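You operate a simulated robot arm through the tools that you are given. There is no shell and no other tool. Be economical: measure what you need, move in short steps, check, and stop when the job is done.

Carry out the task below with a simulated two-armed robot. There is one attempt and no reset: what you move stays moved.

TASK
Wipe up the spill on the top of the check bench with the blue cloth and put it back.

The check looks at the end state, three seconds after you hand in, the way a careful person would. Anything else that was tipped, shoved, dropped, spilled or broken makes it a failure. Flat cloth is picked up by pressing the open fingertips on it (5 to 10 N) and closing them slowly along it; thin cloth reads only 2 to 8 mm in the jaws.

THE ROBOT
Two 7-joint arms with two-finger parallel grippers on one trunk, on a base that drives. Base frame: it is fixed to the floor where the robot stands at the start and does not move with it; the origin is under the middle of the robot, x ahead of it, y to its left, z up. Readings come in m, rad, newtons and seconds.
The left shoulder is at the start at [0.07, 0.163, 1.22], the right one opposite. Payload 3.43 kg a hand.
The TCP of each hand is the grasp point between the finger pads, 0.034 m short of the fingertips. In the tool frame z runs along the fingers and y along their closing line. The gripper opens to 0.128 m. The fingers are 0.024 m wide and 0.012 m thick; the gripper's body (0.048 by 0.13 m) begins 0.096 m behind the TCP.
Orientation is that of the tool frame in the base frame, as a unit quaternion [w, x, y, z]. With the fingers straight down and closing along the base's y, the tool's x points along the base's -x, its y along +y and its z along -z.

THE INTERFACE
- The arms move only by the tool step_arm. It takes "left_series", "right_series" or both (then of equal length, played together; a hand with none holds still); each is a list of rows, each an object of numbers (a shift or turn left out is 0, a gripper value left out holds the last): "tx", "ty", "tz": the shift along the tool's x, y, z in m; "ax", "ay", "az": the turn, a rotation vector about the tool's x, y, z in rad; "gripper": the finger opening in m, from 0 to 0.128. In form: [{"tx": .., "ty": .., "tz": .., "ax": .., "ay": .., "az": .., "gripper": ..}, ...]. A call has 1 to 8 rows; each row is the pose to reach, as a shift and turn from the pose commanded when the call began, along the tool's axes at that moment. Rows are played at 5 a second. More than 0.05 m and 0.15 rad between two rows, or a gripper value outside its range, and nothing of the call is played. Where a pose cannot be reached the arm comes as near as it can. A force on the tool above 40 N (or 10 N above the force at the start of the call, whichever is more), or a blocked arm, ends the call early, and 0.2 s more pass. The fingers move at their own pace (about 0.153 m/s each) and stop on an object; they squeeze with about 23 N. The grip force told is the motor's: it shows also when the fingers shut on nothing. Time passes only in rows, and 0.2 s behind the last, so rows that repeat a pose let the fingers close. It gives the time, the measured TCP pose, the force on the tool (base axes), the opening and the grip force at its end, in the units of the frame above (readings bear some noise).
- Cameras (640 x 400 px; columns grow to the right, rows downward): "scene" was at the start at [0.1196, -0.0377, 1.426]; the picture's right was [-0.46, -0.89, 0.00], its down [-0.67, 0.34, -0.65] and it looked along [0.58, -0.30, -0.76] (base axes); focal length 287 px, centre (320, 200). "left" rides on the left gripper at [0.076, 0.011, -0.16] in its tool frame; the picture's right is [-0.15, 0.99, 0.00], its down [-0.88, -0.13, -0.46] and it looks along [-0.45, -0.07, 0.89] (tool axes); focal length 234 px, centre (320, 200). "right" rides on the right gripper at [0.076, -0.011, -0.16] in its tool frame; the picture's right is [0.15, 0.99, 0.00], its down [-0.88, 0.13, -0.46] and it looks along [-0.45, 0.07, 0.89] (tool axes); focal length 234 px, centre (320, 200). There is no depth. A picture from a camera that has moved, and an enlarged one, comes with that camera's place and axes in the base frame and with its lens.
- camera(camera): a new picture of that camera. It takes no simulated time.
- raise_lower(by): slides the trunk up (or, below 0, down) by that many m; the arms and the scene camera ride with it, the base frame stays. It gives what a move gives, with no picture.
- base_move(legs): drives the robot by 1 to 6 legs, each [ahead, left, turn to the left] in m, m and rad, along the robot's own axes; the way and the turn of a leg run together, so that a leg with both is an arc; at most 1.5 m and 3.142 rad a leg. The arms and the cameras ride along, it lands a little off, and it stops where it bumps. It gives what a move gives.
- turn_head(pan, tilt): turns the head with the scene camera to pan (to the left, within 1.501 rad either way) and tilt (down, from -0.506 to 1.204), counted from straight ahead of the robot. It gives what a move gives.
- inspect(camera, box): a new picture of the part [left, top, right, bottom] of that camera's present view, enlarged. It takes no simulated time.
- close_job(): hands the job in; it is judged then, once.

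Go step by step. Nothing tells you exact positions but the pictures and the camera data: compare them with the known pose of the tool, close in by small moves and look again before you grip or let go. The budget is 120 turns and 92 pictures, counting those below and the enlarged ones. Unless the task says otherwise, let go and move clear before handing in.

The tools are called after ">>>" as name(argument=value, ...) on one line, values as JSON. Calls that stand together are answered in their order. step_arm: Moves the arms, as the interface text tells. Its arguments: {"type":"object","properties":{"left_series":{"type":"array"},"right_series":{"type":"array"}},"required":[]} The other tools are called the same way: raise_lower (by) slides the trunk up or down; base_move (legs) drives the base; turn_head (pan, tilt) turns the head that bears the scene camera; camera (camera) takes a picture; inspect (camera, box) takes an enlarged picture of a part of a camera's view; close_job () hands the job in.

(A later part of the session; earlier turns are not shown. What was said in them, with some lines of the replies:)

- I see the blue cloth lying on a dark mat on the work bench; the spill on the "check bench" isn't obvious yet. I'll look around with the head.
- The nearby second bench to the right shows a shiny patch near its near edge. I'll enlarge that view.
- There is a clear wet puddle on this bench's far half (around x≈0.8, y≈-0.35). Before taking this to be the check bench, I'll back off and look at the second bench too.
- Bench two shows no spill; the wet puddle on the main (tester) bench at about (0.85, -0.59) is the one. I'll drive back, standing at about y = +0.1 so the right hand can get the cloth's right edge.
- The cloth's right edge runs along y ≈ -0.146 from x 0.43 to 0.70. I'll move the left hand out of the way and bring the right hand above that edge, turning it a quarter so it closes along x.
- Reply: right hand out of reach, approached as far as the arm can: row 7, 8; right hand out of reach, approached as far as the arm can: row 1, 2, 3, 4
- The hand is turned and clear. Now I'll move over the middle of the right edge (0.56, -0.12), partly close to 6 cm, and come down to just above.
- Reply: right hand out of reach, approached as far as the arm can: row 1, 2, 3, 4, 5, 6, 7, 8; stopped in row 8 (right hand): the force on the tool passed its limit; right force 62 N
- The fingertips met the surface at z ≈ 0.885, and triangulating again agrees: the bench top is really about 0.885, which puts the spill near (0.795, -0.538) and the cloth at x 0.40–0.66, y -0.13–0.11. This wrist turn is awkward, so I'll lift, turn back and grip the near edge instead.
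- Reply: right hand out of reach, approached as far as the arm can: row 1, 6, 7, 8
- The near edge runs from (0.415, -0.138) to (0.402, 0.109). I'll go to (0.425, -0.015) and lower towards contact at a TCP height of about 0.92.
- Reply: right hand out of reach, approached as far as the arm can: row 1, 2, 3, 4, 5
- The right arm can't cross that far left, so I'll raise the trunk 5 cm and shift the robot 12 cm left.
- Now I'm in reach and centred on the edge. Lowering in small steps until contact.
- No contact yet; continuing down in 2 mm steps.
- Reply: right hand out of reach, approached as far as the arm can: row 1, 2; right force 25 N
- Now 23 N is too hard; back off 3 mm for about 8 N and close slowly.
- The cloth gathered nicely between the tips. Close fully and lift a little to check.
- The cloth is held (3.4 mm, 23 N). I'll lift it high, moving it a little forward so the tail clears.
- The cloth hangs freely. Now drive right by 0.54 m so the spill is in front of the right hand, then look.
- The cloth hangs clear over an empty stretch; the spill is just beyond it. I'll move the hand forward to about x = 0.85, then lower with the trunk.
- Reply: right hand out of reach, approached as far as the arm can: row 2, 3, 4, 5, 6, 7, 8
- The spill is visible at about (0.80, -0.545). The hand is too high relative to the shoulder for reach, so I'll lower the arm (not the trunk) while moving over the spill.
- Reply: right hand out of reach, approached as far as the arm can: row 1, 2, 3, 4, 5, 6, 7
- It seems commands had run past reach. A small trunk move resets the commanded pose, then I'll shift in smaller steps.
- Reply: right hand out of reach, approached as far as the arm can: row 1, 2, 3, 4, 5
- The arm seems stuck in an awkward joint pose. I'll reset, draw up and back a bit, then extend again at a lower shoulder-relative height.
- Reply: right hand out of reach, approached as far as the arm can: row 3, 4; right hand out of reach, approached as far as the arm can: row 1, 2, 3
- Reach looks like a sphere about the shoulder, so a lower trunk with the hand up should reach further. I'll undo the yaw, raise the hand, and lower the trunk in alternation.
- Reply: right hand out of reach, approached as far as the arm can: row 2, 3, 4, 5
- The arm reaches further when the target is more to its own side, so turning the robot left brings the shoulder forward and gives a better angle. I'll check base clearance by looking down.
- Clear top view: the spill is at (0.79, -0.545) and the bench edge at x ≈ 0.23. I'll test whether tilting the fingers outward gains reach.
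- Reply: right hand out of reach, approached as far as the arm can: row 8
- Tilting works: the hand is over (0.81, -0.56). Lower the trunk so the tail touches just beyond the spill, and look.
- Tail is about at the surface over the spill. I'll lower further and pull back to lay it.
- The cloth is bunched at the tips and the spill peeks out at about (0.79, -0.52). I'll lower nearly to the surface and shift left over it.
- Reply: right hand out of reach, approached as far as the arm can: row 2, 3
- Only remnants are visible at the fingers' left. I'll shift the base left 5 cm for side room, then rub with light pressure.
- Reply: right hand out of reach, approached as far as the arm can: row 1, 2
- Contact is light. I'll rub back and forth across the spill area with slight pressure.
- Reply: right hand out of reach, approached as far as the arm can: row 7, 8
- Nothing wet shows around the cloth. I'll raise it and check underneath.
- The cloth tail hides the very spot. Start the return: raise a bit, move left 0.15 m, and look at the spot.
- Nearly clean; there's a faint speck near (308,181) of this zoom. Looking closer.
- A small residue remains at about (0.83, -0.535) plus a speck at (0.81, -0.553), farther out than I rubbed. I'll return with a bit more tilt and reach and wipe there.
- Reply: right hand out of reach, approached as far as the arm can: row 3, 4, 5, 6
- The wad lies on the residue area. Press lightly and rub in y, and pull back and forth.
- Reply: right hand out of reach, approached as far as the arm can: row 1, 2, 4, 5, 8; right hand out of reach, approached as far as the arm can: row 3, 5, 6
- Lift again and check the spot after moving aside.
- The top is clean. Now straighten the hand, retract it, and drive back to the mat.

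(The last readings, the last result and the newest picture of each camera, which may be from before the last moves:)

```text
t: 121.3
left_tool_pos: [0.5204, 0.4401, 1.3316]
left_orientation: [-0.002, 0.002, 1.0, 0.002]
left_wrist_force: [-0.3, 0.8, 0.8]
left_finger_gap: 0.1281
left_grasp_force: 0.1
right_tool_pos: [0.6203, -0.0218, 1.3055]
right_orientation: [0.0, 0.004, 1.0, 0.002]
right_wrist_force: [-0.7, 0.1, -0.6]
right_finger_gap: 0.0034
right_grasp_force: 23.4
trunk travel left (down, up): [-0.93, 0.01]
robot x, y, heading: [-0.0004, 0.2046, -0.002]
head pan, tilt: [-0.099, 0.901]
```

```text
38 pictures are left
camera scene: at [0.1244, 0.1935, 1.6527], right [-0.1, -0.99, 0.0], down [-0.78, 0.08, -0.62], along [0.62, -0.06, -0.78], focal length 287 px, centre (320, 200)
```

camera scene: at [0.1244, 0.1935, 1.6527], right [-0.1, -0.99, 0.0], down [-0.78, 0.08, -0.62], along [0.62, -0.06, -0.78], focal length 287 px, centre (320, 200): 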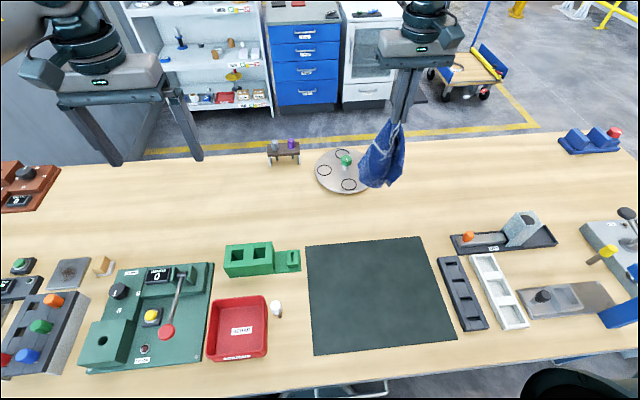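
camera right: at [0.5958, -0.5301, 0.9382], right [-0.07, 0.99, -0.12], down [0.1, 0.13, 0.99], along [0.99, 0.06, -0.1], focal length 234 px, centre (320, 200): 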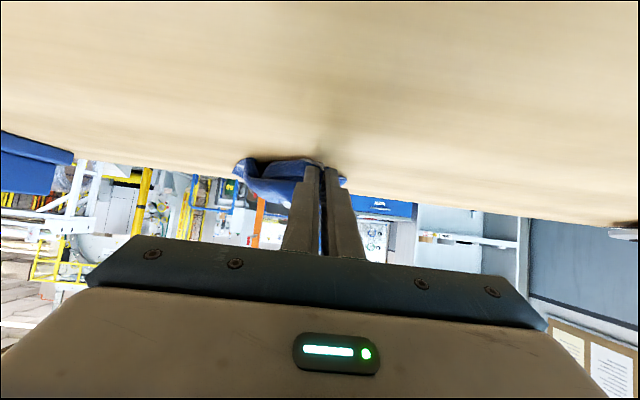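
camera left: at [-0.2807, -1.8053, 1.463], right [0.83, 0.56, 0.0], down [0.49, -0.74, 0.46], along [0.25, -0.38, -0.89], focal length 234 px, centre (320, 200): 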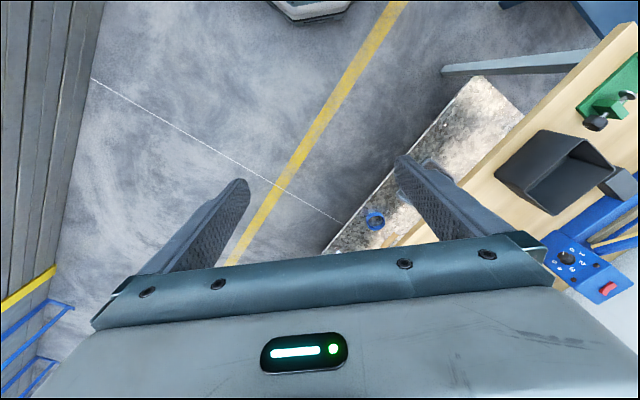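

Everything is in place around the mat. I'll position the hand so the tail lands near the old far edge (x ≈ 0.65), then lower it.

>>> step_arm(right_series=[{"tx": -0.015, "tz": -0.02, "ty": 0.005}, {"tx": -0.03, "tz": -0.035, "ty": 0.01}, {"tx": -0.03, "tz": -0.035, "ty": 0.01}])

>>> raise_lower(by=-0.18)

>>> camera(camera="scene")

>>> camera(camera="right")

```text
t: 122.1
left_tool_pos: [0.52, 0.4429, 1.3311]
left_orientation: [0.0, 0.002, 1.0, -0.001]
left_wrist_force: [0.9, -0.4, 0.2]
left_finger_gap: 0.128
left_grasp_force: 0.0
right_tool_pos: [0.6512, -0.0086, 1.3411]
right_orientation: [0.0, 0.004, 1.0, 0.002]
right_wrist_force: [0.6, 0.3, -0.5]
right_finger_gap: 0.0034
right_grasp_force: 22.9
trunk travel left (down, up): [-0.93, 0.01]
robot x, y, heading: [-0.0003, 0.2071, 0.001]
head pan, tilt: [-0.099, 0.901]
```

```text
t: 124.1
left_tool_pos: [0.519, 0.4423, 1.1513]
left_orientation: [0.0, 0.002, 1.0, 0.0]
left_wrist_force: [0.2, 0.0, 0.0]
left_finger_gap: 0.1282
left_grasp_force: 0.1
right_tool_pos: [0.6501, -0.009, 1.1612]
right_orientation: [0.001, 0.003, 1.0, 0.001]
right_wrist_force: [-0.2, 0.0, -0.8]
right_finger_gap: 0.0032
right_grasp_force: 23.1
trunk travel left (down, up): [-0.75, 0.19]
robot x, y, heading: [-0.0001, 0.2058, -0.002]
head pan, tilt: [-0.099, 0.901]
```

```text
37 pictures are left
camera scene: at [0.1242, 0.1967, 1.4728], right [-0.1, -0.99, 0.0], down [-0.78, 0.08, -0.62], along [0.62, -0.06, -0.78], focal length 287 px, centre (320, 200)
```

scene: 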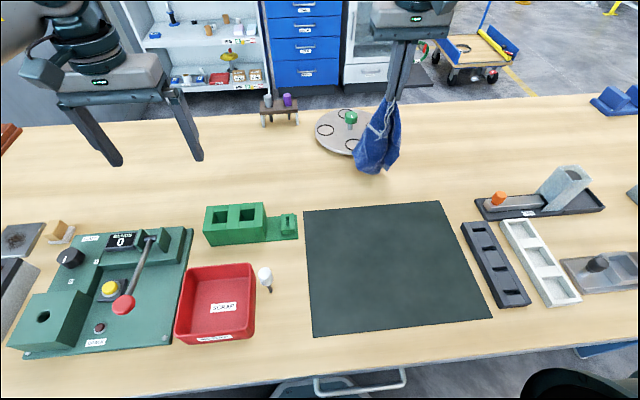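

```text
36 pictures are left
camera right: at [0.576, -0.0207, 1.3204], right [-0.14, 0.99, 0.0], down [0.88, 0.12, 0.46], along [0.45, 0.07, -0.89], focal length 234 px, centre (320, 200)
```

right: 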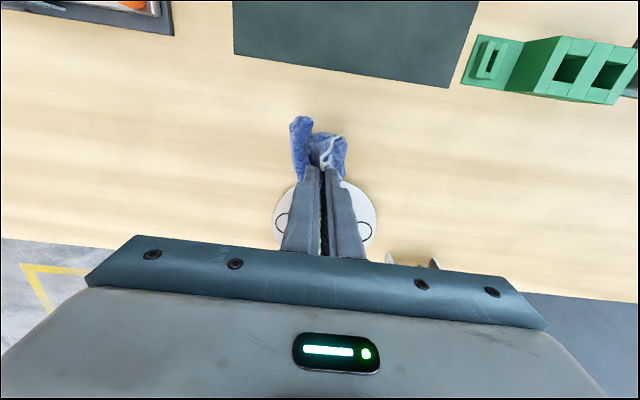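

>>> step_arm(right_series=[{"tx": 0.01, "tz": 0.025}, {"tx": 0.05, "tz": 0.05}, {"tx": 0.09, "tz": 0.075}, {"tx": 0.13, "tz": 0.1}, {"tx": 0.165, "tz": 0.13}, {"tx": 0.195, "tz": 0.165}, {"tx": 0.215, "tz": 0.2}, {"tx": 0.225, "tz": 0.232}])

>>> camera(camera="scene")

>>> camera(camera="right")

```text
t: 125.9
left_tool_pos: [0.5199, 0.4423, 1.1502]
left_orientation: [-0.001, 0.001, 1.0, 0.0]
left_wrist_force: [0.2, -1.2, -0.5]
left_finger_gap: 0.1276
left_grasp_force: 0.0
right_tool_pos: [0.4275, -0.0084, 0.9288]
right_orientation: [0.0, 0.004, 1.0, 0.001]
right_wrist_force: [1.4, -0.1, -0.1]
right_finger_gap: 0.0033
right_grasp_force: 22.5
trunk travel left (down, up): [-0.75, 0.19]
robot x, y, heading: [-0.0011, 0.2119, -0.003]
head pan, tilt: [-0.099, 0.901]
```

```text
35 pictures are left
camera scene: at [0.1251, 0.1962, 1.4727], right [-0.1, -0.99, 0.0], down [-0.78, 0.08, -0.62], along [0.62, -0.06, -0.78], focal length 287 px, centre (320, 200)
```

scene: 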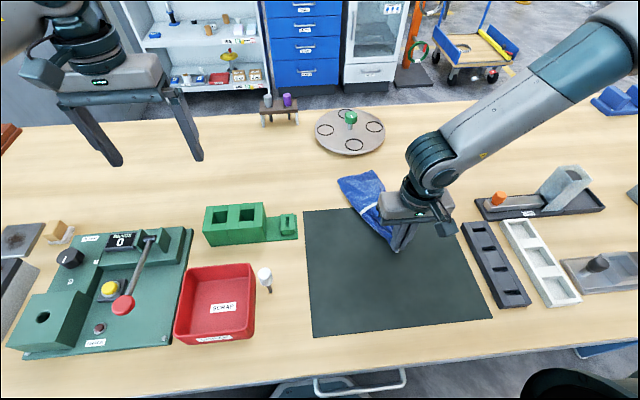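

```text
34 pictures are left
camera right: at [0.3515, -0.0193, 1.0878], right [-0.14, 0.99, 0.0], down [0.88, 0.12, 0.46], along [0.45, 0.07, -0.89], focal length 234 px, centre (320, 200)
```

right: 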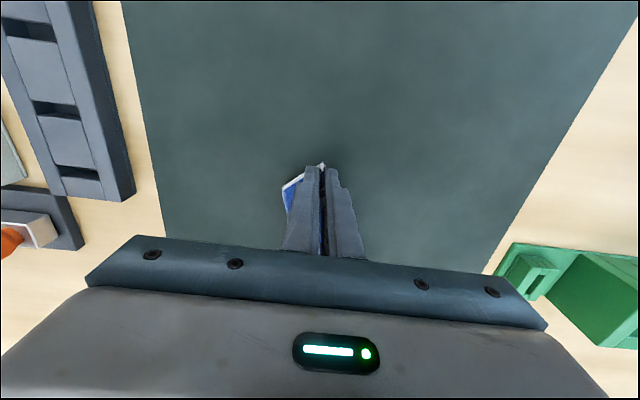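

The cloth is laid out along x in its old place, though folded narrow. I'll lower the last few mm, open and rise to see how it lies.

>>> step_arm(right_series=[{"tz": 0.004}, {"tz": 0.004, "gripper": 0.02}, {"tz": 0.004, "gripper": 0.05}, {"tz": -0.03}, {"tz": -0.07}, {"tz": -0.12}, {"tz": -0.16, "ty": -0.03}, {"tz": -0.18, "ty": -0.06}])

>>> camera(camera="right")

>>> inspect(camera="scene", box=[280, 140, 520, 290])

```text
t: 127.7
left_tool_pos: [0.5187, 0.442, 1.1523]
left_orientation: [0.0, 0.002, 1.0, 0.0]
left_wrist_force: [-0.3, 0.1, -0.1]
left_finger_gap: 0.1281
left_grasp_force: 0.0
right_tool_pos: [0.4254, -0.0691, 1.1095]
right_orientation: [0.0, 0.004, 1.0, 0.003]
right_wrist_force: [0.7, 0.3, 1.0]
right_finger_gap: 0.0498
right_grasp_force: 0.1
trunk travel left (down, up): [-0.75, 0.19]
robot x, y, heading: [-0.0032, 0.2064, 0.005]
head pan, tilt: [-0.099, 0.901]
```

```text
33 pictures are left
camera right: at [0.3499, -0.081, 1.2682], right [-0.14, 0.99, 0.0], down [0.88, 0.12, 0.46], along [0.45, 0.07, -0.89], focal length 234 px, centre (320, 200)
```

right: 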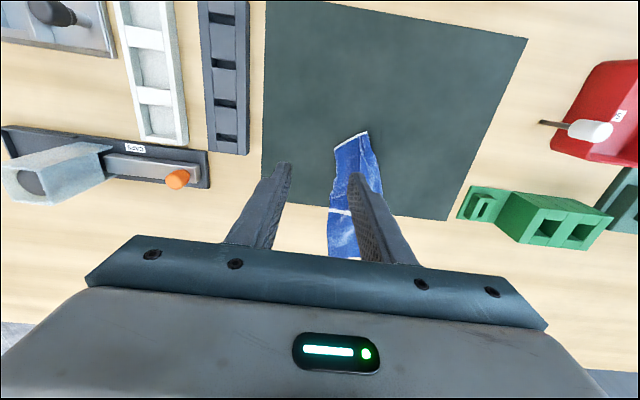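

```text
2.67 times, centred on (400, 215) of scene
camera zoom: at [0.1233, 0.1947, 1.4728], right [-0.1, -0.99, 0.0], down [-0.78, 0.08, -0.62], along [0.62, -0.06, -0.78], focal length 765 px, centre (107, 160)
```

zoom: 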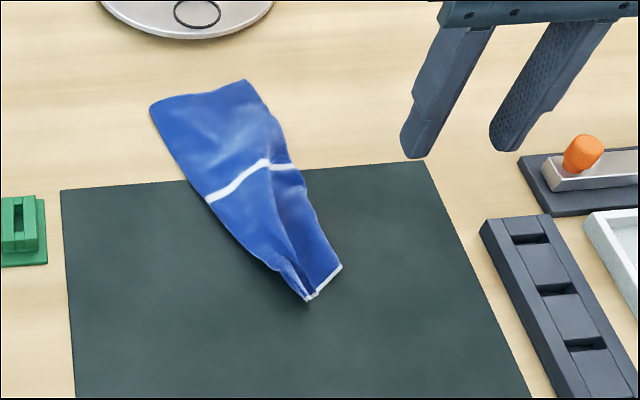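

The cloth lies flat (folded lengthwise) within a few cm of its old place, hand clear. A last check of the whole bench and the wiped spot.

>>> turn_head(pan=-0.55, tilt=0.75)

>>> inspect(camera="scene", box=[0, 0, 640, 400])

>>> inspect(camera="scene", box=[260, 60, 480, 200])

```text
t: 128.6
left_tool_pos: [0.5203, 0.4435, 1.1515]
left_orientation: [0.0, 0.002, 1.0, 0.0]
left_wrist_force: [-0.1, 0.1, -0.2]
left_finger_gap: 0.1282
left_grasp_force: 0.0
right_tool_pos: [0.4266, -0.0673, 1.108]
right_orientation: [0.0, 0.003, 1.0, 0.002]
right_wrist_force: [-0.3, -0.1, 0.4]
right_finger_gap: 0.0501
right_grasp_force: 0.1
trunk travel left (down, up): [-0.75, 0.19]
robot x, y, heading: [0.0005, 0.2073, 0.001]
head pan, tilt: [-0.55, 0.75]
```

```text
1.00 times, centred on (320, 200) of scene
camera zoom: at [0.1198, 0.1612, 1.4846], right [-0.52, -0.85, 0.0], down [-0.58, 0.36, -0.73], along [0.62, -0.38, -0.68], focal length 287 px, centre (320, 200)
```

zoom: 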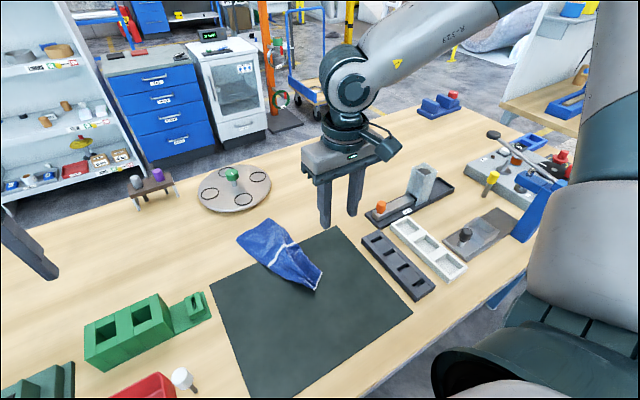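

```text
2.86 times, centred on (370, 130) of scene
camera zoom: at [0.1198, 0.1612, 1.4846], right [-0.52, -0.85, 0.0], down [-0.58, 0.36, -0.73], along [0.62, -0.38, -0.68], focal length 820 px, centre (177, 400)
```

zoom: 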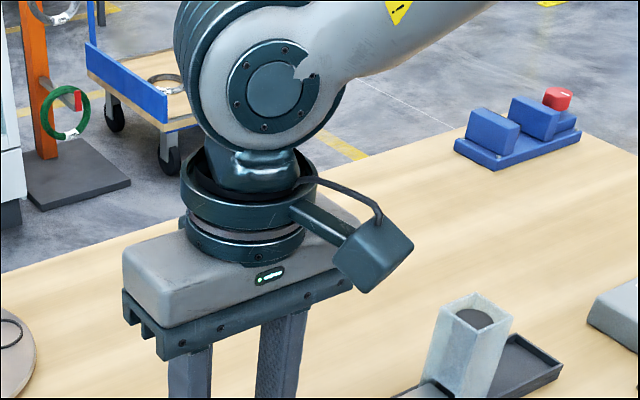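

The bench is clean, nothing else has moved, and the cloth is back in its place with the hand clear.

>>> close_job()

```text
The job is handed in.
```

I wiped the spill off the bench top and put the blue cloth back within a few centimetres of where it lay. The cloth is now folded lengthwise rather than spread flat. The last close-up of the spot showed no residue, and nothing else on the bench looked tipped or moved.

I took the main bench, where the cloth lay, to be the check bench. It had the only spill I could find, but no sign named it, and the left arm hid part of the second bench when I looked there.
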